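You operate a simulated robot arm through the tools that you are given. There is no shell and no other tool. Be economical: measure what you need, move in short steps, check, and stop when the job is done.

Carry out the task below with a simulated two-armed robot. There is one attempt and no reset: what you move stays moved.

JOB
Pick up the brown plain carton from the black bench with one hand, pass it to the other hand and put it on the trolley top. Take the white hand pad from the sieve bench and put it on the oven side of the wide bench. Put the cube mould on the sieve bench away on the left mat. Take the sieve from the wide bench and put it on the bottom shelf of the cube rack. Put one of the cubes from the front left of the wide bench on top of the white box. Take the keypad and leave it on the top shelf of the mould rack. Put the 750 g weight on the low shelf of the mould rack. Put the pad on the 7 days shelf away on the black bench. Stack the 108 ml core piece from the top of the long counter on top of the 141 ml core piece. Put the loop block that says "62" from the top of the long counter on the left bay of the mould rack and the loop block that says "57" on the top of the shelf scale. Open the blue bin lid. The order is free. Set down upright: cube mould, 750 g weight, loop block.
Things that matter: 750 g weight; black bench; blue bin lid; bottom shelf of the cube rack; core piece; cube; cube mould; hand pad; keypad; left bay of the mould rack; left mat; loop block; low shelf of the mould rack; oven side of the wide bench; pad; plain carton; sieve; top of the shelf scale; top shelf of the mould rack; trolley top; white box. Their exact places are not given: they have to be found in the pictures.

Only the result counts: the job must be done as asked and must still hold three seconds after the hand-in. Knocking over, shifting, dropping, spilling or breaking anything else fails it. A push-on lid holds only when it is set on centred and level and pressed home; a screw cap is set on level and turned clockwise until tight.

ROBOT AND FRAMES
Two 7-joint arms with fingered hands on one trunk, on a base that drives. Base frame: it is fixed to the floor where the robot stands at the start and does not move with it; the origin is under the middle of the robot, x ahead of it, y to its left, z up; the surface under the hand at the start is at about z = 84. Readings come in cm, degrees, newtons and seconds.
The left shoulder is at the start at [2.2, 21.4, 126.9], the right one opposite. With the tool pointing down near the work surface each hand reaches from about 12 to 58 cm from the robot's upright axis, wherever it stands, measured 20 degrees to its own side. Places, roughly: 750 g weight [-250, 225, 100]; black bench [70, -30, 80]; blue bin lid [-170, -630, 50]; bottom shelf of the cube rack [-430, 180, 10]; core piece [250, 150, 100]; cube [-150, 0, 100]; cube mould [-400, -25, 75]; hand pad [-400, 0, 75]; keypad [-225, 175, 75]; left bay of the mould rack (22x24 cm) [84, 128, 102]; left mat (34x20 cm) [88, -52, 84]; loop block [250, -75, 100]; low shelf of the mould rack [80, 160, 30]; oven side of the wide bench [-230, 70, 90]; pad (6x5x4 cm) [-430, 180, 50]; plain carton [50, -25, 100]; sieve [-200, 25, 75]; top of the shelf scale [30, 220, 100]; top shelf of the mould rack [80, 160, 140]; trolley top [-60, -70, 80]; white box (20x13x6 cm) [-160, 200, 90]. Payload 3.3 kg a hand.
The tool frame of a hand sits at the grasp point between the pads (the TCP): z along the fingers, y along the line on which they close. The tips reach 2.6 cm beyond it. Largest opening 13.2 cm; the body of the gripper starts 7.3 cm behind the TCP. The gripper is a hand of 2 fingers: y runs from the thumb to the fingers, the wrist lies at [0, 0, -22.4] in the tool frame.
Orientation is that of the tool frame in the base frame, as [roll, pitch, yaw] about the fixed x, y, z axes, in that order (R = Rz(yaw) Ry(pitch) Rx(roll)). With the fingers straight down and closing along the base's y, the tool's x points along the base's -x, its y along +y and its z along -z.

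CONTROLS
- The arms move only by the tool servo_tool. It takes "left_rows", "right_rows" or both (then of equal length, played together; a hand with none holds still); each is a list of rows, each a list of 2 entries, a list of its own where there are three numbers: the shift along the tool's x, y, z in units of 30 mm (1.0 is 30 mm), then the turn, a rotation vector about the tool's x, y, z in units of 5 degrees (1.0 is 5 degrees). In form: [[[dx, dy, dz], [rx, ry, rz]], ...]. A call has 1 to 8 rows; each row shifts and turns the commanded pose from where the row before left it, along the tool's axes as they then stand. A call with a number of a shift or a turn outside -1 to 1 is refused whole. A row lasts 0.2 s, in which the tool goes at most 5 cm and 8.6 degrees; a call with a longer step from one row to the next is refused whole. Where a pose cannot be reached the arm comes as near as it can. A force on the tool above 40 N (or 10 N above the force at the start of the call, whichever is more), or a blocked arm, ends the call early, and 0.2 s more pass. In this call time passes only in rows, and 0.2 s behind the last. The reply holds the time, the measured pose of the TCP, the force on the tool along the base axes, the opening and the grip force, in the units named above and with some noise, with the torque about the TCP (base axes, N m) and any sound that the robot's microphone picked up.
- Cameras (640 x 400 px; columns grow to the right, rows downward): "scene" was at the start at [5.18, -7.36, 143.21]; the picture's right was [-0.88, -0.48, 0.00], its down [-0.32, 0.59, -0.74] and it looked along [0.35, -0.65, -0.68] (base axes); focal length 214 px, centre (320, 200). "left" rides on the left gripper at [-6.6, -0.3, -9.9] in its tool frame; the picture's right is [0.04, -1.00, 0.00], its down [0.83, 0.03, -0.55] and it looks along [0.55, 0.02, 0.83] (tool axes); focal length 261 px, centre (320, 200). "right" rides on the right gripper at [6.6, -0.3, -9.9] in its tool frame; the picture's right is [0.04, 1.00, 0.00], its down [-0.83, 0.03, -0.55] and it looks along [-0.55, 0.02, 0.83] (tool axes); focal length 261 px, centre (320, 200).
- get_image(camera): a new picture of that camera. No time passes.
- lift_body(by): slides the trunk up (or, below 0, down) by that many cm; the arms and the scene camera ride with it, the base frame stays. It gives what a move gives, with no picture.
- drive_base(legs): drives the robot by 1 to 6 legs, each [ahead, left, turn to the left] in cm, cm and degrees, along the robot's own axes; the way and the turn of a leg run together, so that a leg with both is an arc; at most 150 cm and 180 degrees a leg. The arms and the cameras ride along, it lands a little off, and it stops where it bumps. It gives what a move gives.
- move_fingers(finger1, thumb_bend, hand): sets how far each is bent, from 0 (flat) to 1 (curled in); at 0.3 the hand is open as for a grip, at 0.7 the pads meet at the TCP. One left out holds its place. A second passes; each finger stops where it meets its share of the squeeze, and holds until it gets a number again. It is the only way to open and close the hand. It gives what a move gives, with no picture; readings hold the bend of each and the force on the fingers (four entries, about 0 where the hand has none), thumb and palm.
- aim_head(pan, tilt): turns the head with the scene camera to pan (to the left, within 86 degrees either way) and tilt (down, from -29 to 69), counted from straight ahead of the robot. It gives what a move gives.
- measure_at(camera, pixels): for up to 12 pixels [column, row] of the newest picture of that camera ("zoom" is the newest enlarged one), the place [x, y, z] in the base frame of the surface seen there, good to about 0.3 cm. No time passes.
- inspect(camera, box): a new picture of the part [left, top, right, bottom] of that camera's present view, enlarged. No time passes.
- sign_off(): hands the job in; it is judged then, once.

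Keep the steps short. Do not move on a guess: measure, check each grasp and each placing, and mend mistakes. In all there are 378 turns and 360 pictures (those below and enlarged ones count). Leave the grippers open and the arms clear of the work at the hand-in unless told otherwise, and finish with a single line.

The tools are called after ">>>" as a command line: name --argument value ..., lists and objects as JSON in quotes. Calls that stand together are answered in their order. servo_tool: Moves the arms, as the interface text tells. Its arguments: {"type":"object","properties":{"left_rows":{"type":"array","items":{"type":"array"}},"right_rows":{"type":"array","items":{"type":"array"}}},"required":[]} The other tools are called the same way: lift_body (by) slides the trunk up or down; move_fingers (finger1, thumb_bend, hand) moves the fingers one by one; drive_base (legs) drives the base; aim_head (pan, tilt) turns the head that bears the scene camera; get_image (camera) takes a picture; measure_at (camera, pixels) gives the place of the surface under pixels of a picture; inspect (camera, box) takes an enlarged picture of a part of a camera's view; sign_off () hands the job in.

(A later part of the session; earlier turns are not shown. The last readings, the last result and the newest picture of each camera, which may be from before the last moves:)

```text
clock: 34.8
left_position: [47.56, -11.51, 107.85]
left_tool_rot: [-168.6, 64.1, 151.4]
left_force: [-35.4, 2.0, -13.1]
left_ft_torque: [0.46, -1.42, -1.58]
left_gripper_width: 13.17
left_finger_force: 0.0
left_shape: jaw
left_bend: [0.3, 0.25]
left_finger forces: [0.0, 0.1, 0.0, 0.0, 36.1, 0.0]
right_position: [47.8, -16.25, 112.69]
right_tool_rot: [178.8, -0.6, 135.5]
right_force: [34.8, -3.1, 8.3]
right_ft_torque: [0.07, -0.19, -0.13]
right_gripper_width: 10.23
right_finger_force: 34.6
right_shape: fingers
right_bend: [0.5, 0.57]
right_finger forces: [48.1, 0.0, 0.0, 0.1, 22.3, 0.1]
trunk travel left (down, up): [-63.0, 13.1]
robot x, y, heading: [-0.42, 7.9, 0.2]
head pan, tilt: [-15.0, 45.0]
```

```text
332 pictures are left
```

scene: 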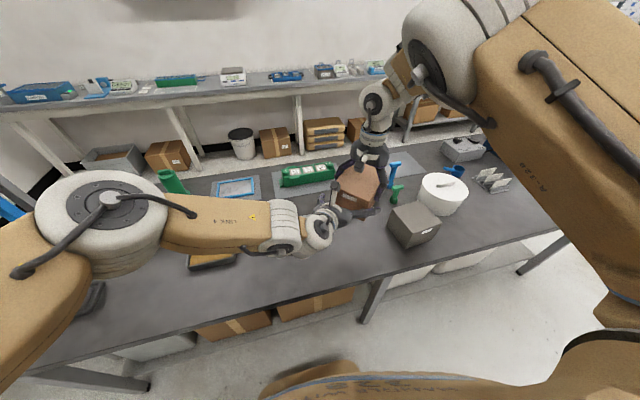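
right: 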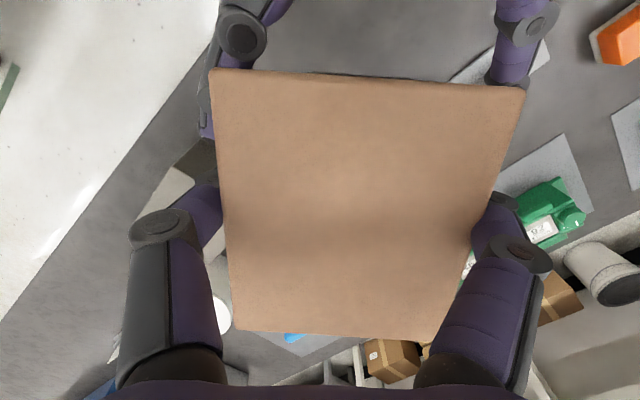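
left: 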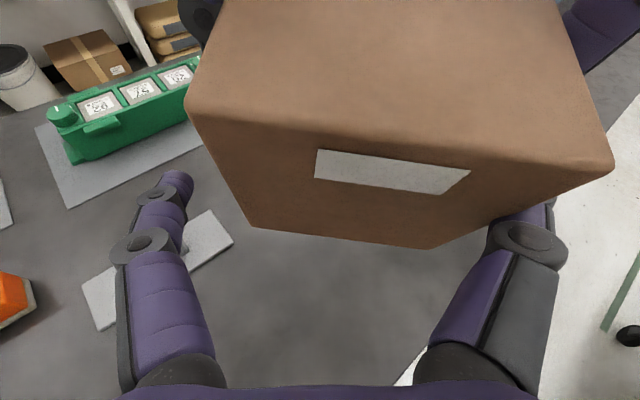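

The left hand drifted 3 cm sideways and its right finger presses the box; shift it back along tool −y.

>>> servo_tool --left_rows '[[[0, -0.4, 0], [0, 0, 0]], [[0, -0.4, 0], [0, 0, 0]], [[0, 0, 0], [0, 0, 0]]]'

>>> get_image --camera "left"

```text
clock: 35.8
left_position: [47.14, -12.26, 107.96]
left_tool_rot: [-169.0, 64.2, 152.3]
left_force: [-17.5, -5.1, -1.7]
left_ft_torque: [0.12, -0.38, -0.43]
left_gripper_width: 13.19
left_finger_force: 0.1
left_shape: jaw
left_bend: [0.3, 0.27]
left_finger forces: [0.1, 0.0, 0.0, 0.1, 19.0, 0.0]
right_position: [47.75, -16.07, 112.61]
right_tool_rot: [179.0, -0.8, 135.4]
right_force: [17.7, 5.5, -4.0]
right_ft_torque: [0.16, -0.38, -0.35]
right_gripper_width: 10.23
right_finger_force: 34.1
right_shape: fingers
right_bend: [0.51, 0.57]
right_finger forces: [42.9, 0.0, 0.0, 0.0, 26.3, 0.0]
trunk travel left (down, up): [-63.0, 13.1]
robot x, y, heading: [-0.07, 8.09, -0.0]
head pan, tilt: [-15.0, 45.0]
stopped in row 3 (left hand): the arm was blocked; the commanded pose is now the measured one
```

```text
331 pictures are left
```

left: 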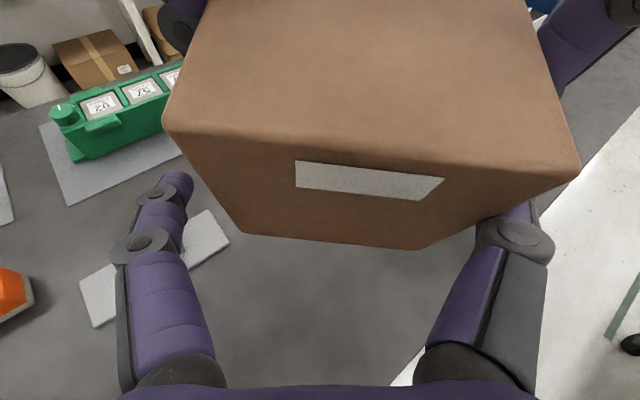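

>>> servo_tool --left_rows '[[[0, -0.3, -0.3], [0, 0, 0]], [[0, -0.3, -0.3], [0, 0, 0]], [[0, -0.2, -0.3], [0, 0, 0]], [[0, 0, -0.3], [0, 0, 0]]]'

>>> get_image --camera "left"

```text
clock: 36.8
left_position: [43.64, -11.63, 109.53]
left_tool_rot: [-169.4, 64.4, 152.9]
left_force: [-0.2, -0.6, 0.2]
left_ft_torque: [0.01, 0.03, 0.01]
left_gripper_width: 13.18
left_finger_force: 0.1
left_shape: jaw
left_bend: [0.3, 0.3]
left_finger forces: [0.1, 0.0, 0.0, 0.1, 0.1, 0.0]
right_position: [47.48, -16.27, 112.54]
right_tool_rot: [179.4, -1.1, 135.4]
right_force: [-0.2, -0.2, -5.3]
right_ft_torque: [0.05, 0.06, 0.03]
right_gripper_width: 10.22
right_finger_force: 34.6
right_shape: fingers
right_bend: [0.51, 0.56]
right_finger forces: [34.5, 0.1, 0.1, 0.0, 35.2, 0.0]
trunk travel left (down, up): [-63.0, 13.1]
robot x, y, heading: [0.01, 8.17, 0.1]
head pan, tilt: [-15.0, 45.0]
```

```text
330 pictures are left
```

left: 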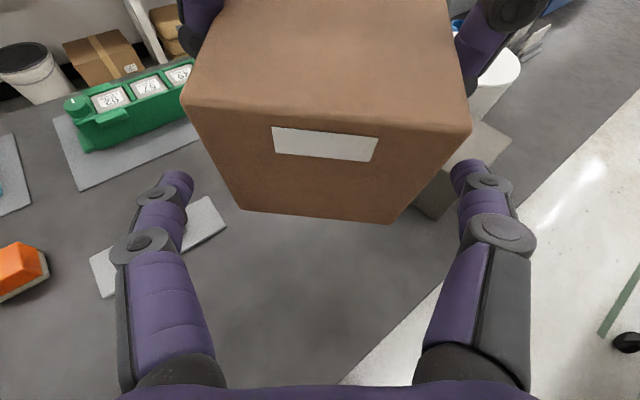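

>>> servo_tool --left_rows '[[[0.03, -0.06, 0.3], [0.9, 0.08, 0.42]], [[0.03, -0.06, 0.4], [0, 0, 0]], [[0, 0, 0.38], [0, 0, 0]], [[0, 0, 0], [0, 0, 0]]]'

>>> get_image --camera "left"

```text
clock: 38.0
left_position: [47.72, -11.98, 108.35]
left_tool_rot: [-168.9, 64.3, 150.3]
left_force: [-19.4, -2.7, 2.5]
left_ft_torque: [-0.06, -0.2, -0.65]
left_gripper_width: 13.19
left_finger_force: 0.1
left_shape: jaw
left_bend: [0.3, 0.25]
left_finger forces: [0.0, 0.0, 0.0, 0.0, 18.5, 0.0]
right_position: [47.84, -16.27, 112.68]
right_tool_rot: [178.8, -0.6, 135.4]
right_force: [20.2, 3.8, -6.4]
right_ft_torque: [0.15, -0.5, -0.19]
right_gripper_width: 10.2
right_finger_force: 35.2
right_shape: fingers
right_bend: [0.5, 0.56]
right_finger forces: [43.0, 0.0, 0.0, 0.0, 27.4, 0.0]
trunk travel left (down, up): [-63.0, 13.1]
robot x, y, heading: [0.18, 8.11, -0.0]
head pan, tilt: [-15.0, 45.0]
stopped in row 4 (left hand): the arm was blocked; the commanded pose is now the measured one
```

```text
329 pictures are left
```

left: 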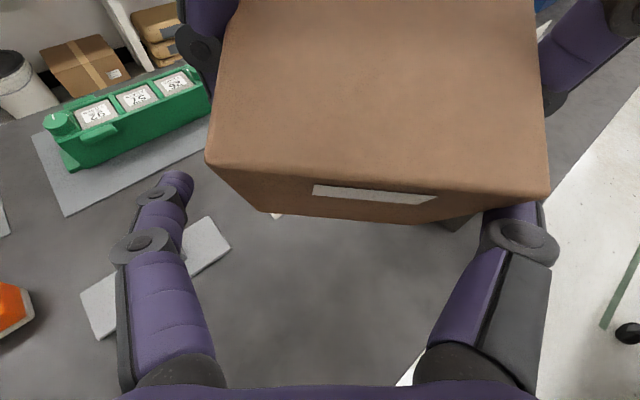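

The hand is deflected sideways each time; inspect for a collision between arms.

>>> inspect --camera "scene" --box '[220, 100, 460, 280]'

>>> get_image --camera "right"

```text
2.22 times, centred on (340, 190) of scene
```

zoom: 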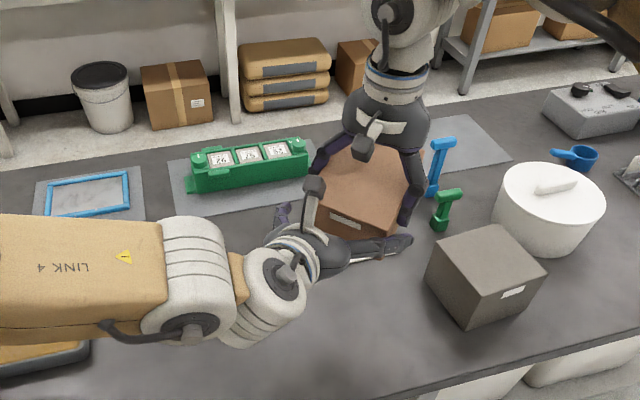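

```text
327 pictures are left
```

right: 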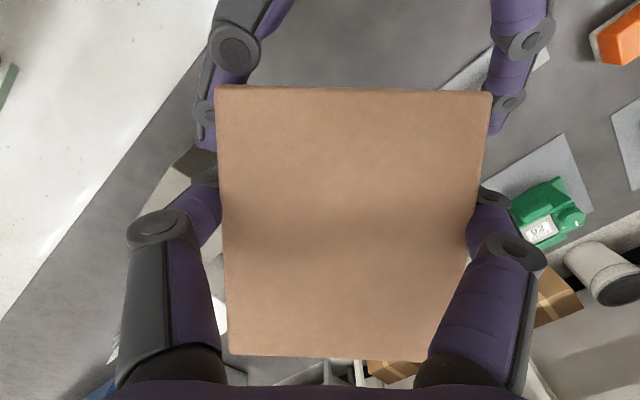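

>>> servo_tool --left_rows '[[[0, -0.1, -0.4], [0, 0, 0]], [[0, 0, -0.4], [0, 0, 0]], [[0, 0, -0.4], [0, 0, 0]], [[0, 0, -0.4], [0, 0, 0]]]'

>>> get_image --camera "left"

```text
clock: 39.0
left_position: [44.23, -9.6, 110.49]
left_tool_rot: [-169.7, 64.7, 149.7]
left_force: [0.2, -0.3, -0.2]
left_ft_torque: [0.01, -0.01, -0.01]
left_gripper_width: 13.19
left_finger_force: 0.1
left_shape: jaw
left_bend: [0.3, 0.3]
left_finger forces: [0.0, 0.1, 0.0, 0.0, 0.1, 0.1]
right_position: [47.6, -16.33, 112.61]
right_tool_rot: [179.2, -0.9, 135.4]
right_force: [0.1, -0.9, -4.8]
right_ft_torque: [0.04, 0.12, 0.01]
right_gripper_width: 10.19
right_finger_force: 34.5
right_shape: fingers
right_bend: [0.5, 0.56]
right_finger forces: [33.8, 0.1, 0.1, 0.0, 34.8, 0.1]
trunk travel left (down, up): [-63.0, 13.1]
robot x, y, heading: [0.22, 8.24, -0.1]
head pan, tilt: [-15.0, 45.0]
```

```text
326 pictures are left
```

left: 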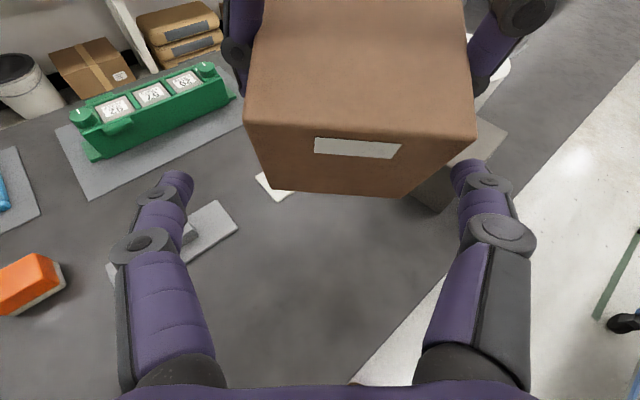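

>>> servo_tool --left_rows '[[[0, -0.3, 0], [0, 0, 0]], [[0, -0.25, 0], [0, 0, 0]], [[0, 0, 0.4], [0, 0, 0]], [[0, 0, 0], [0, 0, 0]]]'

>>> get_image --camera "left"

```text
clock: 40.0
left_position: [44.18, -11.25, 110.08]
left_tool_rot: [-169.5, 64.7, 150.2]
left_force: [0.2, 0.2, 0.2]
left_ft_torque: [0.01, 0.0, 0.04]
left_gripper_width: 13.18
left_finger_force: 0.0
left_shape: jaw
left_bend: [0.3, 0.3]
left_finger forces: [0.0, 0.0, 0.1, 0.0, 0.1, 0.0]
right_position: [47.59, -16.4, 112.67]
right_tool_rot: [179.1, -0.9, 135.4]
right_force: [0.0, 0.4, -5.0]
right_ft_torque: [0.06, 0.08, 0.05]
right_gripper_width: 10.17
right_finger_force: 33.7
right_shape: fingers
right_bend: [0.5, 0.56]
right_finger forces: [33.7, 0.0, 0.0, 0.0, 34.8, 0.0]
trunk travel left (down, up): [-63.0, 13.1]
robot x, y, heading: [0.34, 7.99, -0.1]
head pan, tilt: [-15.0, 45.0]
```

```text
325 pictures are left
```

left: 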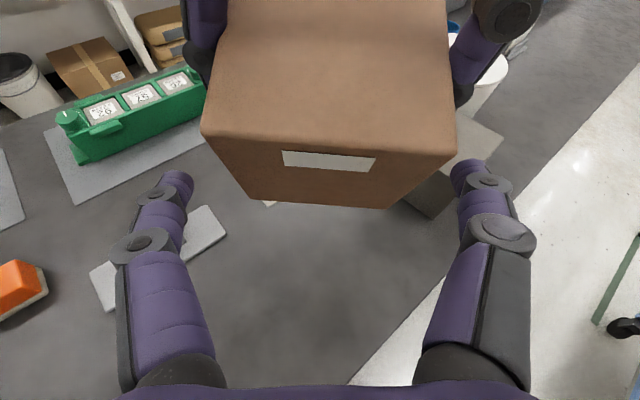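

>>> servo_tool --left_rows '[[[0, 0, 0.3], [0, 0, 0]], [[0, 0, 0.3], [0, 0, 0]], [[0, 0, 0], [0, 0, 0]]]'

>>> get_image --camera "left"

```text
clock: 40.8
left_position: [46.95, -10.97, 109.71]
left_tool_rot: [-169.1, 64.6, 152.4]
left_force: [-24.6, 5.2, 1.6]
left_ft_torque: [-0.16, -0.23, -1.6]
left_gripper_width: 13.2
left_finger_force: 0.0
left_shape: jaw
left_bend: [0.3, 0.24]
left_finger forces: [0.0, 0.0, 0.0, 0.1, 21.5, 0.0]
right_position: [47.85, -16.45, 112.68]
right_tool_rot: [179.0, -0.5, 135.3]
right_force: [23.5, -5.9, -6.5]
right_ft_torque: [-0.03, -0.35, 0.34]
right_gripper_width: 10.19
right_finger_force: 35.2
right_shape: fingers
right_bend: [0.5, 0.56]
right_finger forces: [40.9, 0.0, 0.1, 0.1, 29.4, 0.0]
trunk travel left (down, up): [-63.0, 13.1]
robot x, y, heading: [0.11, 8.28, 0.0]
head pan, tilt: [-15.0, 45.0]
```

```text
324 pictures are left
```

left: 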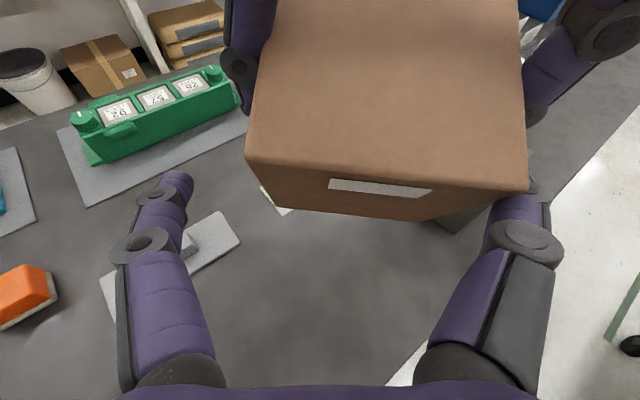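

The left thumb tip meets the right hand's finger tip. Retreat, lower the left hand and aim for less depth.

>>> servo_tool --left_rows '[[[0, 0, -0.5], [0, 0, 0]], [[0, 0, -0.5], [0, 0, 0]], [[0, 0, -0.3], [0, 0, 0]], [[0.5, 0, 0], [0, 0, 0]], [[0.7, 0, 0], [0, 0, 0]]]'

>>> get_image --camera "left"

```text
clock: 42.0
left_position: [42.62, -8.73, 108.16]
left_tool_rot: [-169.1, 65.0, 151.7]
left_force: [0.3, 1.2, 0.1]
left_ft_torque: [-0.01, 0.01, -0.02]
left_gripper_width: 13.18
left_finger_force: 0.0
left_shape: jaw
left_bend: [0.3, 0.3]
left_finger forces: [0.0, 0.0, 0.0, 0.0, 0.0, 0.1]
right_position: [47.76, -16.28, 112.57]
right_tool_rot: [179.2, -0.9, 135.4]
right_force: [0.4, 0.1, -5.1]
right_ft_torque: [0.02, 0.13, -0.02]
right_gripper_width: 10.22
right_finger_force: 34.6
right_shape: fingers
right_bend: [0.5, 0.56]
right_finger forces: [33.8, 0.0, 0.0, 0.1, 34.8, 0.0]
trunk travel left (down, up): [-63.0, 13.1]
robot x, y, heading: [-0.17, 7.86, 0.4]
head pan, tilt: [-15.0, 45.0]
```

```text
323 pictures are left
```

left: 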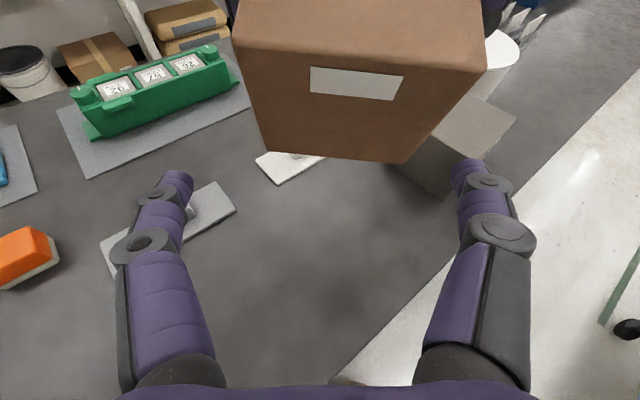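

>>> measure_at --camera "left" --pixels '[[270, 148], [402, 158], [240, 45], [480, 70]]'

```text
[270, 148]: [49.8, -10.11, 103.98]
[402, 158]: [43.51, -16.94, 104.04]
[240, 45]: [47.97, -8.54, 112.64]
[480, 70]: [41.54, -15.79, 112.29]
```

>>> servo_tool --left_rows '[[[-0.1, -0.25, 0.3], [0.4, 0, 0.2]], [[-0.1, -0.2, 0.4], [0, 0, 0]], [[-0.1, 0, 0.4], [0, 0, 0]], [[-0.1, 0, 0.4], [0, 0, 0]], [[0, 0, 0], [0, 0, 0]]]'

>>> get_image --camera "left"

```text
clock: 43.4
left_position: [46.75, -10.98, 107.01]
left_tool_rot: [-169.7, 64.9, 150.8]
left_force: [-7.2, -4.6, 0.6]
left_ft_torque: [-0.01, 0.0, -0.27]
left_gripper_width: 13.18
left_finger_force: 0.1
left_shape: jaw
left_bend: [0.3, 0.26]
left_finger forces: [0.0, 0.0, 0.0, 0.0, 8.3, 0.0]
right_position: [47.64, -16.15, 112.54]
right_tool_rot: [179.0, -0.9, 135.5]
right_force: [6.8, 4.1, -6.2]
right_ft_torque: [0.21, -0.28, -0.21]
right_gripper_width: 10.19
right_finger_force: 34.5
right_shape: fingers
right_bend: [0.5, 0.56]
right_finger forces: [38.2, 0.0, 0.0, 0.1, 30.3, 0.0]
trunk travel left (down, up): [-63.0, 13.1]
robot x, y, heading: [-0.03, 7.94, 0.2]
head pan, tilt: [-15.0, 45.0]
stopped in row 5 (left hand): the arm was blocked; the commanded pose is now the measured one
```

```text
322 pictures are left
```

left: 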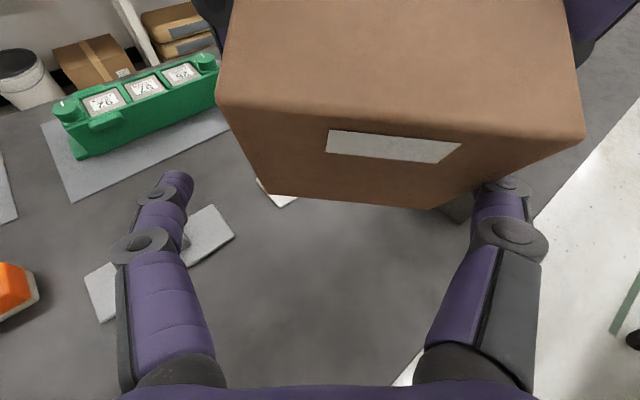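

All stalls occur at left y ≈ −12: an arm limit. So bring the carton 5 cm to +y with the right hand after retreating the left.

>>> servo_tool --left_rows '[[[0, 0, -0.5], [0, 0, 0]], [[0, 0.2, -0.5], [0, 0, 0]], [[0, 0.3, -0.5], [0, 0, 0]], [[0, 0.5, -0.5], [0, 0, 0]], [[0, 0.5, 0], [0, 0, 0]]]'

>>> servo_tool --right_rows '[[[-0.35, 0.35, 0], [0, 0, 0]], [[-0.35, 0.35, 0], [0, 0, 0]], [[-0.35, 0.35, 0], [0, 0, 0]], [[0, 0, 0], [0, 0, 0]]]'

>>> get_image --camera "left"

```text
clock: 44.6
left_position: [45.15, -4.18, 109.38]
left_tool_rot: [-169.9, 65.1, 150.4]
left_force: [0.0, 1.0, 0.1]
left_ft_torque: [0.02, 0.0, 0.0]
left_gripper_width: 13.22
left_finger_force: 0.1
left_shape: jaw
left_bend: [0.3, 0.3]
left_finger forces: [0.0, 0.0, 0.0, 0.0, 0.0, 0.0]
right_position: [47.55, -16.16, 112.67]
right_tool_rot: [179.1, -0.9, 135.3]
right_force: [0.3, 0.0, -4.5]
right_ft_torque: [0.04, 0.13, -0.01]
right_gripper_width: 10.17
right_finger_force: 34.3
right_shape: fingers
right_bend: [0.5, 0.56]
right_finger forces: [33.7, 0.0, 0.0, 0.0, 34.7, 0.0]
trunk travel left (down, up): [-63.0, 13.1]
robot x, y, heading: [-0.14, 7.98, 0.1]
head pan, tilt: [-15.0, 45.0]
```

```text
clock: 45.6
left_position: [45.12, -4.34, 109.38]
left_tool_rot: [-170.0, 65.1, 150.3]
left_force: [0.6, -0.3, 0.4]
left_ft_torque: [0.0, 0.0, 0.0]
left_gripper_width: 13.18
left_finger_force: 0.3
left_shape: jaw
left_bend: [0.3, 0.3]
left_finger forces: [0.1, 0.0, 0.1, 0.0, 0.0, 0.0]
right_position: [50.11, -17.4, 112.15]
right_tool_rot: [178.9, -0.9, 135.5]
right_force: [-0.3, 0.3, -4.2]
right_ft_torque: [0.06, 0.12, 0.0]
right_gripper_width: 10.22
right_finger_force: 34.7
right_shape: fingers
right_bend: [0.5, 0.56]
right_finger forces: [33.7, 0.1, 0.1, 0.1, 34.8, 0.0]
right hand out of reach, approached as far as the arm can: row 2, 3
trunk travel left (down, up): [-63.0, 13.1]
robot x, y, heading: [0.05, 8.07, -0.1]
head pan, tilt: [-15.0, 45.0]
```

```text
321 pictures are left
```

left: 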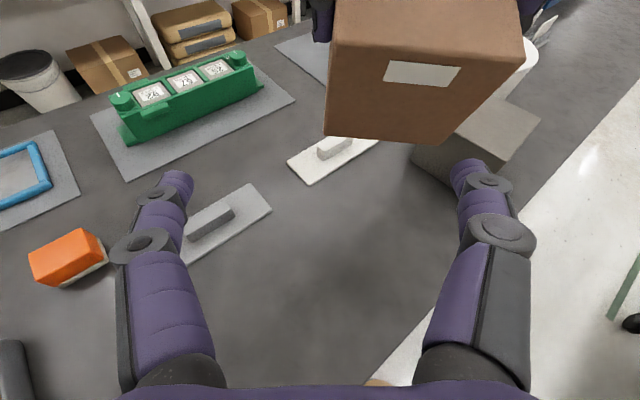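

>>> servo_tool --right_rows '[[[0.56, 0.08, 0], [0, 0, 0]], [[0.56, 0.08, 0], [0, 0, 0]], [[0.56, 0.08, 0], [0, 0, 0]], [[0.56, 0.08, 0], [0, 0, 0]], [[0, 0, 0], [0, 0, 0]]]'

>>> get_image --camera "left"

```text
clock: 46.8
left_position: [45.21, -4.38, 109.39]
left_tool_rot: [-169.9, 65.1, 150.3]
left_force: [-0.3, -0.6, -0.5]
left_ft_torque: [0.03, -0.04, 0.01]
left_gripper_width: 13.18
left_finger_force: 0.1
left_shape: jaw
left_bend: [0.3, 0.3]
left_finger forces: [0.0, 0.1, 0.0, 0.1, 0.0, 0.0]
right_position: [46.41, -14.98, 111.65]
right_tool_rot: [178.6, -2.6, 132.9]
right_force: [-0.1, -0.2, -5.4]
right_ft_torque: [0.05, 0.11, 0.0]
right_gripper_width: 10.2
right_finger_force: 34.3
right_shape: fingers
right_bend: [0.5, 0.56]
right_finger forces: [33.7, 0.1, 0.0, 0.0, 34.7, 0.0]
right hand out of reach, approached as far as the arm can: row 3, 4
trunk travel left (down, up): [-63.0, 13.1]
robot x, y, heading: [-0.43, 7.75, -0.1]
head pan, tilt: [-15.0, 45.0]
```

```text
320 pictures are left
```

left: 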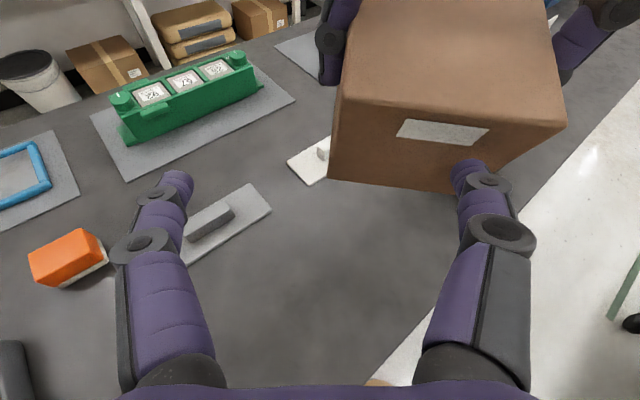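

Both arms sit at their inner limits. I rotate the carton and the left hand another −25° so the left reaches more from its own side.

>>> servo_tool --right_rows '[[[0, 0, 0], [0, 0, 1]], [[0, 0, 0], [0, 0, 1]], [[0, 0, 0], [0, 0, 1]], [[0, 0, 0], [0, 0, 1]], [[0, 0, 0], [0, 0, 1]], [[0, 0, 0], [0, 0, 0]]]' --left_rows '[[[0, 0, -0.3], [0.9, 0.08, 0.42]], [[0, 0, -0.3], [0.9, 0.08, 0.42]], [[0, 0, -0.2], [0.9, 0.08, 0.42]], [[0, 0, 0], [0.9, 0.08, 0.42]], [[0, 0, 0], [0.9, 0.08, 0.42]], [[0, 0, 0], [0, 0, 0]]]'

>>> get_image --camera "left"

```text
clock: 48.2
left_position: [43.65, -2.84, 110.3]
left_tool_rot: [-170.6, 65.0, 124.9]
left_force: [-0.1, -1.2, -0.7]
left_ft_torque: [-0.03, -0.01, 0.02]
left_gripper_width: 13.22
left_finger_force: 0.1
left_shape: jaw
left_bend: [0.3, 0.3]
left_finger forces: [0.1, 0.0, 0.1, 0.0, 0.1, 0.0]
right_position: [40.68, -21.96, 111.16]
right_tool_rot: [179.4, -1.4, 110.7]
right_force: [-0.1, -0.7, -4.4]
right_ft_torque: [0.1, 0.09, 0.03]
right_gripper_width: 10.17
right_finger_force: 34.3
right_shape: fingers
right_bend: [0.5, 0.56]
right_finger forces: [33.6, 0.1, 0.0, 0.0, 34.5, 0.0]
right hand out of reach, approached as far as the arm can: row 1, 2, 3, 4, 5
trunk travel left (down, up): [-63.0, 13.1]
robot x, y, heading: [-0.1, 8.05, -0.1]
head pan, tilt: [-15.0, 45.0]
```

```text
319 pictures are left
```

left: 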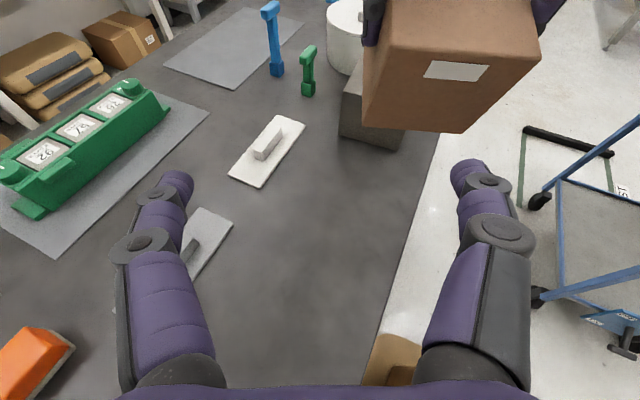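

Right arm is limited in this direction. Alternative: turn the carton back and let the left hand come from its own side (pointing −y), gripping the longer faces. First test whether the left fingers open wider.

>>> move_fingers --hand "left" --finger1 0.15 --thumb_bend 0.15

>>> servo_tool --right_rows '[[[0, 0, 0], [0, 0, -1]], [[0, 0, 0], [0, 0, -1]], [[0, 0, 0], [0, 0, -1]], [[0, 0, 0], [0, 0, -1]], [[0, 0, 0], [0, 0, -1]], [[0, 0, 0], [0, 0, -1]], [[0, 0, 0], [0, 0, -1]], [[0, 0, 0], [0, 0, -1]]]'

>>> get_image --camera "left"

```text
clock: 49.2
left_position: [43.7, -2.82, 110.34]
left_tool_rot: [-170.4, 64.9, 125.0]
left_force: [-0.7, -0.7, 0.2]
left_ft_torque: [-0.01, 0.0, 0.0]
left_gripper_width: 16.38
left_finger_force: 0.0
left_shape: fingers
left_bend: [0.15, 0.15]
left_finger forces: [0.1, 0.0, 0.1, 0.0, 0.0, 0.1]
right_position: [40.6, -21.88, 111.12]
right_tool_rot: [179.6, -1.2, 110.4]
right_force: [0.1, -0.6, -5.1]
right_ft_torque: [0.08, 0.05, 0.0]
right_gripper_width: 10.17
right_finger_force: 33.6
right_shape: fingers
right_bend: [0.5, 0.56]
right_finger forces: [33.5, 0.0, 0.0, 0.0, 34.5, 0.0]
trunk travel left (down, up): [-63.0, 13.1]
robot x, y, heading: [-0.02, 7.82, 0.1]
head pan, tilt: [-15.0, 45.0]
```

```text
clock: 51.0
left_position: [43.67, -2.68, 110.42]
left_tool_rot: [-170.3, 64.9, 125.1]
left_force: [0.1, -0.4, 0.6]
left_ft_torque: [-0.03, 0.01, 0.01]
left_gripper_width: 16.37
left_finger_force: 0.0
left_shape: fingers
left_bend: [0.15, 0.15]
left_finger forces: [0.0, 0.1, 0.0, 0.0, 0.0, 0.0]
right_position: [40.51, -22.9, 110.95]
right_tool_rot: [177.4, -1.6, 147.9]
right_force: [-0.2, 0.5, -4.4]
right_ft_torque: [-0.01, 0.14, 0.03]
right_gripper_width: 10.2
right_finger_force: 33.8
right_shape: fingers
right_bend: [0.5, 0.56]
right_finger forces: [33.5, 0.0, 0.0, 0.0, 34.4, 0.0]
trunk travel left (down, up): [-63.0, 13.1]
robot x, y, heading: [-0.09, 7.96, 0.1]
head pan, tilt: [-15.0, 45.0]
```

```text
318 pictures are left
```

left: 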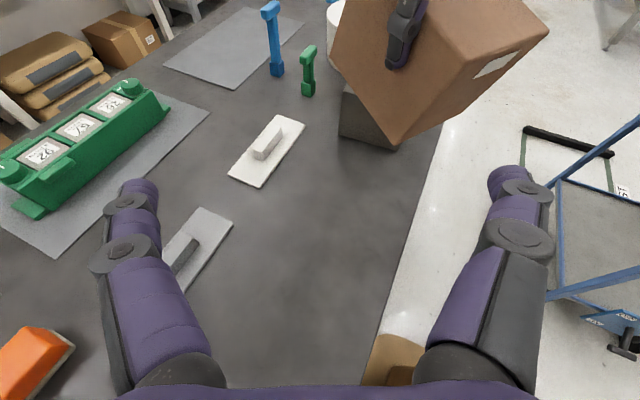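

Left opens to 16.4 cm — enough for the long faces. Rotate the right hand back to yaw 180 and the left to point along −y.

>>> servo_tool --right_rows '[[[0, 0, 0], [0.3, 0, -1]], [[0, 0, 0], [0.2, 0, -1]], [[0, 0, 0], [0, 0, -1]], [[0, 0, 0], [0, 0, -1]], [[0, 0, 0], [0, 0, -1]], [[0, 0, 0], [0, 0, -1]]]' --left_rows '[[[0, 0, -0.3], [0.9, 0.08, 0.42]], [[0, 0, -0.3], [0.9, 0.08, 0.42]], [[0, 0, -0.3], [0.9, 0.08, 0.42]], [[0, 0, -0.3], [0.9, 0.08, 0.42]], [[0, 0, -0.3], [0.9, 0.08, 0.42]], [[0, 0, 0], [0, 0, 0]]]'

>>> servo_tool --right_rows '[[[-0.5, 0.5, 0], [0, 0, 0]], [[-0.5, 0.5, 0], [0, 0, 0]], [[-0.5, 0.5, 0], [0, 0, 0]], [[0, 0.5, 0], [0, 0, 0]], [[0, 0.5, 0], [0, 0, 0]], [[0, 0, 0], [0, 0, 0]]]'

>>> get_image --camera "left"

>>> get_image --camera "scene"

```text
clock: 52.4
left_position: [42.44, 1.0, 112.29]
left_tool_rot: [-170.6, 64.6, 99.9]
left_force: [-0.2, -1.2, -0.5]
left_ft_torque: [-0.01, 0.0, 0.0]
left_gripper_width: 16.4
left_finger_force: 0.1
left_shape: fingers
left_bend: [0.15, 0.15]
left_finger forces: [0.0, 0.0, 0.1, 0.1, 0.0, 0.1]
right_position: [40.09, -22.9, 110.56]
right_tool_rot: [179.1, -1.8, 177.8]
right_force: [0.6, 0.0, -5.1]
right_ft_torque: [-0.02, 0.11, -0.04]
right_gripper_width: 10.2
right_finger_force: 34.0
right_shape: fingers
right_bend: [0.5, 0.56]
right_finger forces: [33.5, 0.0, 0.0, 0.1, 34.3, 0.1]
trunk travel left (down, up): [-63.0, 13.1]
robot x, y, heading: [0.18, 8.01, 0.1]
head pan, tilt: [-15.0, 45.0]
```

```text
clock: 53.8
left_position: [42.63, 1.03, 112.18]
left_tool_rot: [-170.6, 64.6, 99.9]
left_force: [-0.5, -0.6, 0.5]
left_ft_torque: [0.0, -0.01, -0.04]
left_gripper_width: 16.44
left_finger_force: 0.1
left_shape: fingers
left_bend: [0.15, 0.15]
left_finger forces: [0.0, 0.0, 0.0, 0.0, 0.0, 0.0]
right_position: [45.22, -17.23, 110.7]
right_tool_rot: [179.3, -1.9, 177.9]
right_force: [0.3, -0.3, -4.3]
right_ft_torque: [-0.04, 0.11, -0.02]
right_gripper_width: 10.17
right_finger_force: 34.2
right_shape: fingers
right_bend: [0.5, 0.56]
right_finger forces: [33.5, 0.0, 0.1, 0.0, 34.3, 0.1]
right hand out of reach, approached as far as the arm can: row 5
trunk travel left (down, up): [-63.0, 13.1]
robot x, y, heading: [0.4, 8.46, 0.1]
head pan, tilt: [-15.0, 45.0]
```

```text
317 pictures are left
```

left: 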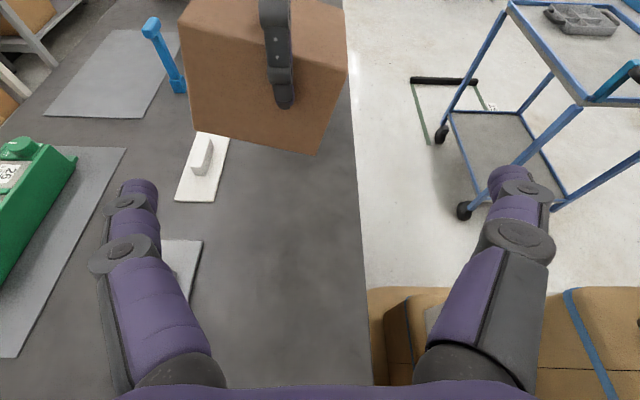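

```text
316 pictures are left
```

scene: 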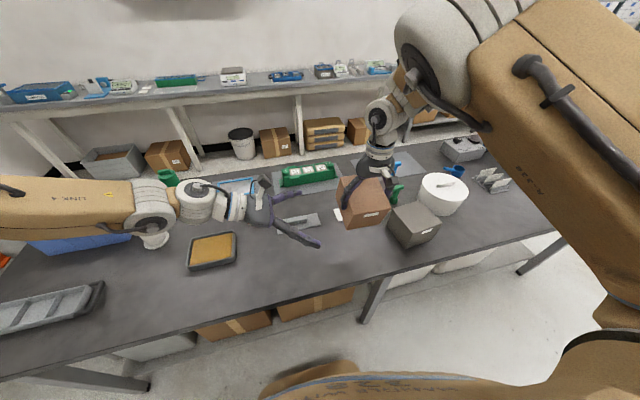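

>>> measure_at --camera "left" --pixels '[[186, 22], [196, 120], [314, 150], [343, 68], [240, 100], [284, 105], [275, 30]]'

```text
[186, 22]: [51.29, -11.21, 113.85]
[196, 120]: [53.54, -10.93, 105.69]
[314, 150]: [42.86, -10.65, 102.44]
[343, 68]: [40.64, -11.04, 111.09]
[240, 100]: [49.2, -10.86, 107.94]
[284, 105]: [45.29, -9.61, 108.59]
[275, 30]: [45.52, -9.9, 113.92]
```

Box long faces lie at x≈42 and 52, tilted 17°. Roll the left hand by 20° to match and move to a pre-grasp.

>>> servo_tool --left_rows '[[[0, 0, 0], [0, 0, 1]], [[0, 0, 0], [0, 0, 1]], [[0, 0, 0], [0, 0, 1]], [[0, 0, 0], [0, 0, 1]], [[0.03, 0.54, 0.6], [0, 0, 0]], [[0.03, 0.54, 0.6], [0, 0, 0]], [[0.02, 0.54, 0.6], [0, 0, 0]], [[0, 0, 0], [0, 0, 0]]]'

>>> get_image --camera "left"

```text
clock: 55.6
left_position: [50.83, -7.23, 113.11]
left_tool_rot: [150.2, 61.0, 56.3]
left_force: [0.4, 0.2, 0.4]
left_ft_torque: [-0.03, -0.05, 0.03]
left_gripper_width: 16.42
left_finger_force: 0.0
left_shape: fingers
left_bend: [0.15, 0.15]
left_finger forces: [0.1, 0.0, 0.1, 0.1, 0.1, 0.0]
left hand out of reach, approached as far as the arm can: row 2, 3, 4
right_position: [45.37, -17.14, 110.93]
right_tool_rot: [179.1, -1.5, 177.8]
right_force: [-1.2, 0.7, -5.8]
right_ft_torque: [-0.04, 0.11, -0.01]
right_gripper_width: 10.2
right_finger_force: 34.1
right_shape: fingers
right_bend: [0.5, 0.56]
right_finger forces: [33.5, 0.1, 0.1, 0.1, 34.1, 0.1]
trunk travel left (down, up): [-63.0, 13.1]
robot x, y, heading: [-0.25, 8.16, -0.1]
head pan, tilt: [-15.0, 45.0]
```

```text
315 pictures are left
```

left: 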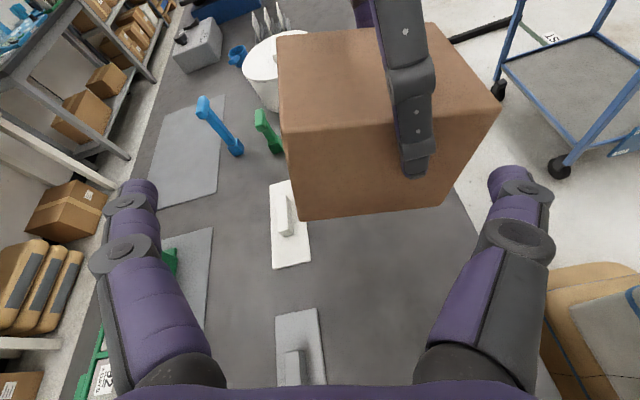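

>>> servo_tool --left_rows '[[[0.2, -0.45, 0], [0, 0, 0]], [[0.25, -0.5, 0], [0, 0, 0]], [[0.25, -0.45, 0], [0, 0, 0]], [[0, 0, 0], [0, 0, 0]]]'

>>> get_image --camera "left"

```text
clock: 56.6
left_position: [47.29, -5.94, 110.45]
left_tool_rot: [150.2, 60.9, 56.2]
left_force: [-0.2, 0.9, 0.2]
left_ft_torque: [0.0, 0.03, -0.01]
left_gripper_width: 16.41
left_finger_force: 0.1
left_shape: fingers
left_bend: [0.15, 0.15]
left_finger forces: [0.0, 0.1, 0.0, 0.1, 0.0, 0.0]
right_position: [45.31, -17.22, 110.96]
right_tool_rot: [179.0, -1.4, 177.8]
right_force: [0.4, -0.1, -5.0]
right_ft_torque: [-0.06, 0.14, -0.03]
right_gripper_width: 10.2
right_finger_force: 33.8
right_shape: fingers
right_bend: [0.5, 0.56]
right_finger forces: [33.5, 0.0, 0.1, 0.0, 34.3, 0.0]
trunk travel left (down, up): [-63.0, 13.1]
robot x, y, heading: [-0.14, 7.69, 0.0]
head pan, tilt: [-15.0, 45.0]
```

```text
314 pictures are left
```

left: 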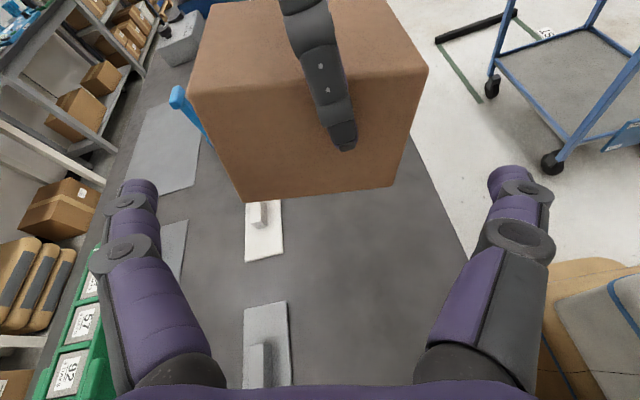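

Aligned and centred. Advance 7 cm.

>>> servo_tool --left_rows '[[[0, 0, 0.6], [0, 0, 0]], [[0, 0, 0.6], [0, 0, 0]], [[0, 0, 0.6], [0, 0, 0]], [[0, 0, 0.5], [0, 0, 0]], [[0, 0, 0], [0, 0, 0]]]'

>>> get_image --camera "left"

>>> get_image --camera "right"

```text
clock: 58.0
left_position: [50.86, -7.54, 107.24]
left_tool_rot: [150.3, 59.2, 60.9]
left_force: [-0.3, 0.2, 0.0]
left_ft_torque: [0.01, -0.03, 0.02]
left_gripper_width: 16.44
left_finger_force: 0.0
left_shape: fingers
left_bend: [0.15, 0.15]
left_finger forces: [0.1, 0.1, 0.1, 0.1, 0.0, 0.0]
left hand out of reach, approached as far as the arm can: row 4
right_position: [45.34, -17.32, 110.89]
right_tool_rot: [178.8, -1.5, 177.4]
right_force: [0.2, 0.0, -4.7]
right_ft_torque: [-0.04, 0.14, 0.01]
right_gripper_width: 10.18
right_finger_force: 33.4
right_shape: fingers
right_bend: [0.5, 0.56]
right_finger forces: [33.6, 0.1, 0.0, 0.0, 34.3, 0.1]
trunk travel left (down, up): [-63.0, 13.1]
robot x, y, heading: [-0.05, 7.8, -0.0]
head pan, tilt: [-15.0, 45.0]
stopped in row 5 (left hand): the arm was blocked; the commanded pose is now the measured one
```

```text
313 pictures are left
```

left: 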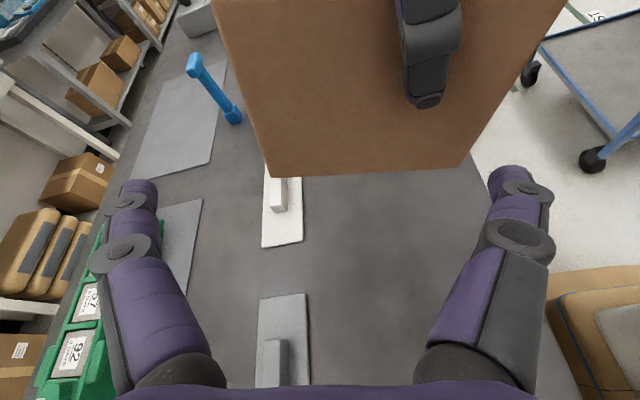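

```text
312 pictures are left
```

right: 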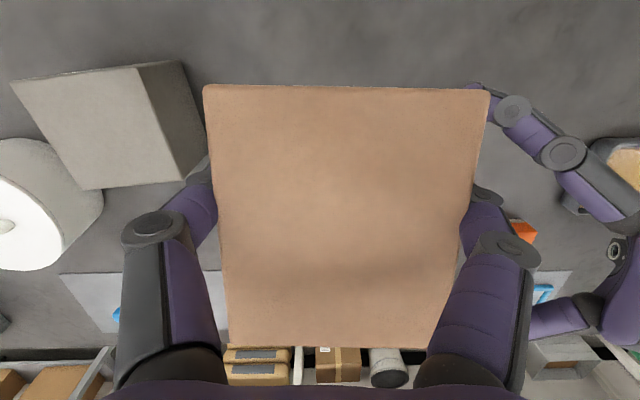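

Both arms reach further inward when the hands are higher relative to the shoulders. Retreat left, raise both 10 cm, then bring the carton +y.

>>> servo_tool --left_rows '[[[0, 0, -0.7], [0, 0, 0]], [[0, 0, -0.7], [0, 0, 0]], [[-0.6, -0.1, -0.5], [0, 0, 0]], [[-0.8, -0.15, -0.3], [0, 0, 0]], [[-0.8, -0.15, -0.3], [0, 0, 0]], [[-0.8, -0.15, -0.3], [0, 0, 0]]]' --right_rows '[[[0, 0, -0.6], [0, 0, 0]], [[0, 0, -0.6], [0, 0, 0]], [[0, 0, -0.6], [0, 0, 0]], [[0, 0, -0.6], [0, 0, 0]], [[0, 0, -0.6], [0, 0, 0]], [[0, 0, -0.6], [0, 0, 0]]]'

>>> servo_tool --right_rows '[[[0, 0.7, -0.2], [0, 0, 0]], [[0, 0.7, -0.2], [0, 0, 0]], [[0, 0.7, -0.2], [0, 0, 0]], [[0, 0, 0], [0, 0, 0]]]'

>>> get_image --camera "left"

>>> get_image --camera "scene"

```text
clock: 59.4
left_position: [52.34, -6.44, 117.03]
left_tool_rot: [150.4, 59.4, 60.4]
left_force: [-0.1, -1.4, 0.6]
left_ft_torque: [-0.02, -0.02, -0.05]
left_gripper_width: 16.45
left_finger_force: 0.1
left_shape: fingers
left_bend: [0.15, 0.15]
left_finger forces: [0.0, 0.2, 0.0, 0.0, 0.1, 0.0]
left hand out of reach, approached as far as the arm can: row 2, 3, 4, 5, 6
right_position: [45.63, -17.36, 121.85]
right_tool_rot: [179.1, -1.5, 177.7]
right_force: [-0.3, -0.3, -5.3]
right_ft_torque: [-0.04, 0.12, 0.0]
right_gripper_width: 10.19
right_finger_force: 33.8
right_shape: fingers
right_bend: [0.5, 0.56]
right_finger forces: [33.6, 0.1, 0.0, 0.1, 34.3, 0.0]
trunk travel left (down, up): [-63.0, 13.1]
robot x, y, heading: [-0.19, 8.07, -0.1]
head pan, tilt: [-15.0, 45.0]
```

```text
clock: 60.4
left_position: [52.35, -6.32, 117.06]
left_tool_rot: [150.4, 59.5, 60.3]
left_force: [2.5, 14.5, 1.4]
left_ft_torque: [0.39, 0.07, -1.31]
left_gripper_width: 17.05
left_finger_force: 7.4
left_shape: fingers
left_bend: [0.15, 0.07]
left_finger forces: [0.0, 0.0, 0.0, 0.0, 14.4, 0.1]
right_position: [46.07, -11.86, 123.97]
right_tool_rot: [178.5, -1.2, 177.0]
right_force: [-2.7, -14.7, -5.7]
right_ft_torque: [-1.43, 0.31, 0.53]
right_gripper_width: 10.16
right_finger_force: 34.7
right_shape: fingers
right_bend: [0.49, 0.55]
right_finger forces: [26.4, 0.0, 0.0, 0.1, 42.7, 0.0]
trunk travel left (down, up): [-63.0, 13.1]
robot x, y, heading: [0.05, 8.09, 0.2]
head pan, tilt: [-15.0, 45.0]
```

```text
311 pictures are left
```

left: 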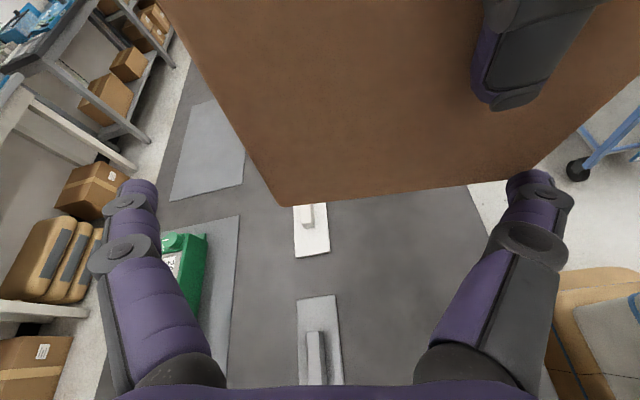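

```text
310 pictures are left
```

scene: 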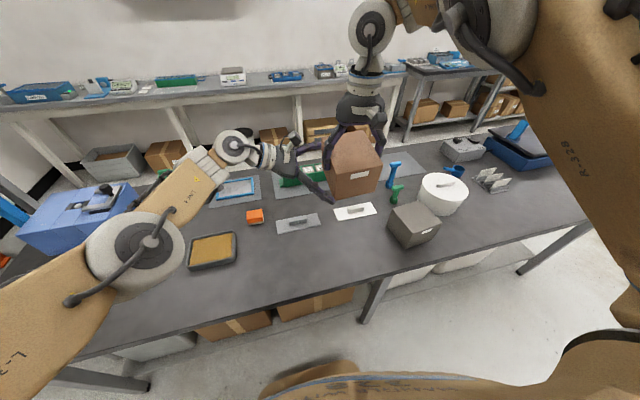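

>>> servo_tool --left_rows '[[[0, 0, -0.8], [0, 0, 0]], [[0, 0, -0.8], [0, 0, -1]], [[0, 0, -0.8], [0, 0, -1]], [[0, 0, -0.3], [0, 0, -1]], [[0, 0, 0], [0, 0, -1]], [[0, -0.6, 0], [0, 0, 0]], [[0, -0.6, 0], [0, 0, 0]]]'

>>> servo_tool --right_rows '[[[0, 0, 0], [0, -1, 0]], [[0, 0, 0], [0, -1, 0]], [[0, 0, 0], [0, -1, 0]], [[0, 0, 0], [0, 0, 0]]]'

>>> get_image --camera "left"

```text
clock: 62.0
left_position: [54.5, -0.62, 121.03]
left_tool_rot: [-169.8, 65.0, 104.3]
left_force: [-0.2, 0.2, -0.7]
left_ft_torque: [0.02, -0.01, -0.02]
left_gripper_width: 16.46
left_finger_force: 0.1
left_shape: fingers
left_bend: [0.15, 0.15]
left_finger forces: [0.0, 0.0, 0.0, 0.0, 0.0, 0.0]
left hand out of reach, approached as far as the arm can: row 1, 2, 3, 6, 7
right_position: [46.07, -11.67, 123.69]
right_tool_rot: [178.4, -1.5, 176.9]
right_force: [-0.2, 0.3, -5.2]
right_ft_torque: [-0.03, 0.12, -0.03]
right_gripper_width: 10.16
right_finger_force: 31.1
right_shape: fingers
right_bend: [0.49, 0.55]
right_finger forces: [31.6, 0.0, 0.0, 0.0, 31.5, 0.0]
trunk travel left (down, up): [-63.0, 13.1]
robot x, y, heading: [0.05, 7.94, 0.0]
head pan, tilt: [-15.0, 45.0]
```

```text
clock: 63.0
left_position: [54.5, -0.65, 120.99]
left_tool_rot: [-169.9, 64.8, 104.2]
left_force: [0.5, 0.5, 0.1]
left_ft_torque: [-0.01, 0.0, 0.02]
left_gripper_width: 16.44
left_finger_force: 0.1
left_shape: fingers
left_bend: [0.15, 0.15]
left_finger forces: [0.0, 0.0, 0.0, 0.0, 0.1, 0.1]
right_position: [46.4, -16.17, 126.3]
right_tool_rot: [177.2, 10.7, 176.1]
right_force: [0.2, -0.5, -5.4]
right_ft_torque: [-0.04, 0.12, 0.01]
right_gripper_width: 10.14
right_finger_force: 31.6
right_shape: fingers
right_bend: [0.49, 0.55]
right_finger forces: [31.4, 0.0, 0.0, 0.0, 31.3, 0.0]
right hand out of reach, approached as far as the arm can: row 2, 3
trunk travel left (down, up): [-63.0, 13.1]
robot x, y, heading: [-0.51, 7.78, -0.3]
head pan, tilt: [-15.0, 45.0]
```

```text
309 pictures are left
```

left: 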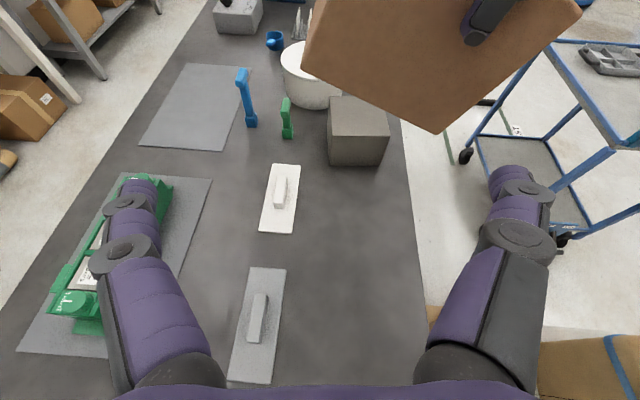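

Wrong tilt direction; reverse it (+6 steps) and recentre.

>>> servo_tool --right_rows '[[[0, 0, 0], [0, 1, 0]], [[0, 0, 0], [0, 1, 0]], [[0, 0.2, 0], [0, 1, 0]], [[0, 0.3, 0], [0, 1, 0]], [[0, 0.3, 0], [0, 1, 0]], [[0, 0.3, 0], [0, 0.8, 0]], [[0, 0, 0], [0, 0, 0]]]'

>>> get_image --camera "left"

```text
clock: 64.6
left_position: [54.47, -0.66, 121.02]
left_tool_rot: [-169.8, 64.9, 104.1]
left_force: [-1.1, -0.8, 0.1]
left_ft_torque: [-0.01, -0.03, 0.03]
left_gripper_width: 16.45
left_finger_force: 0.0
left_shape: fingers
left_bend: [0.15, 0.15]
left_finger forces: [0.0, 0.0, 0.1, 0.1, 0.1, 0.0]
right_position: [38.78, -15.01, 120.58]
right_tool_rot: [178.7, -18.1, 178.2]
right_force: [-0.1, -0.3, -5.1]
right_ft_torque: [-0.02, 0.03, -0.02]
right_gripper_width: 10.14
right_finger_force: 30.6
right_shape: fingers
right_bend: [0.49, 0.55]
right_finger forces: [30.5, 0.0, 0.0, 0.1, 30.5, 0.0]
right hand out of reach, approached as far as the arm can: row 3, 4, 5, 6
trunk travel left (down, up): [-63.0, 13.1]
robot x, y, heading: [-0.11, 8.32, -0.1]
head pan, tilt: [-15.0, 45.0]
```

```text
308 pictures are left
```

left: 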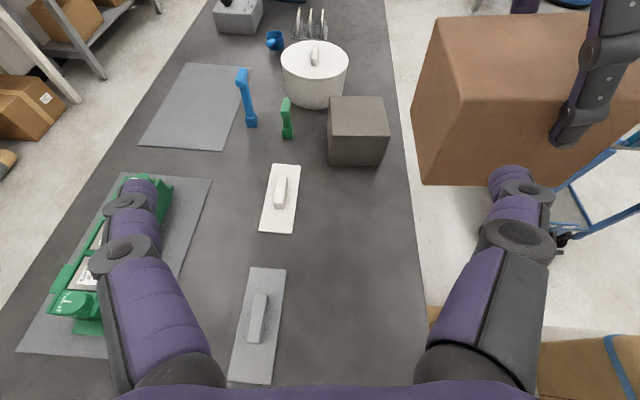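

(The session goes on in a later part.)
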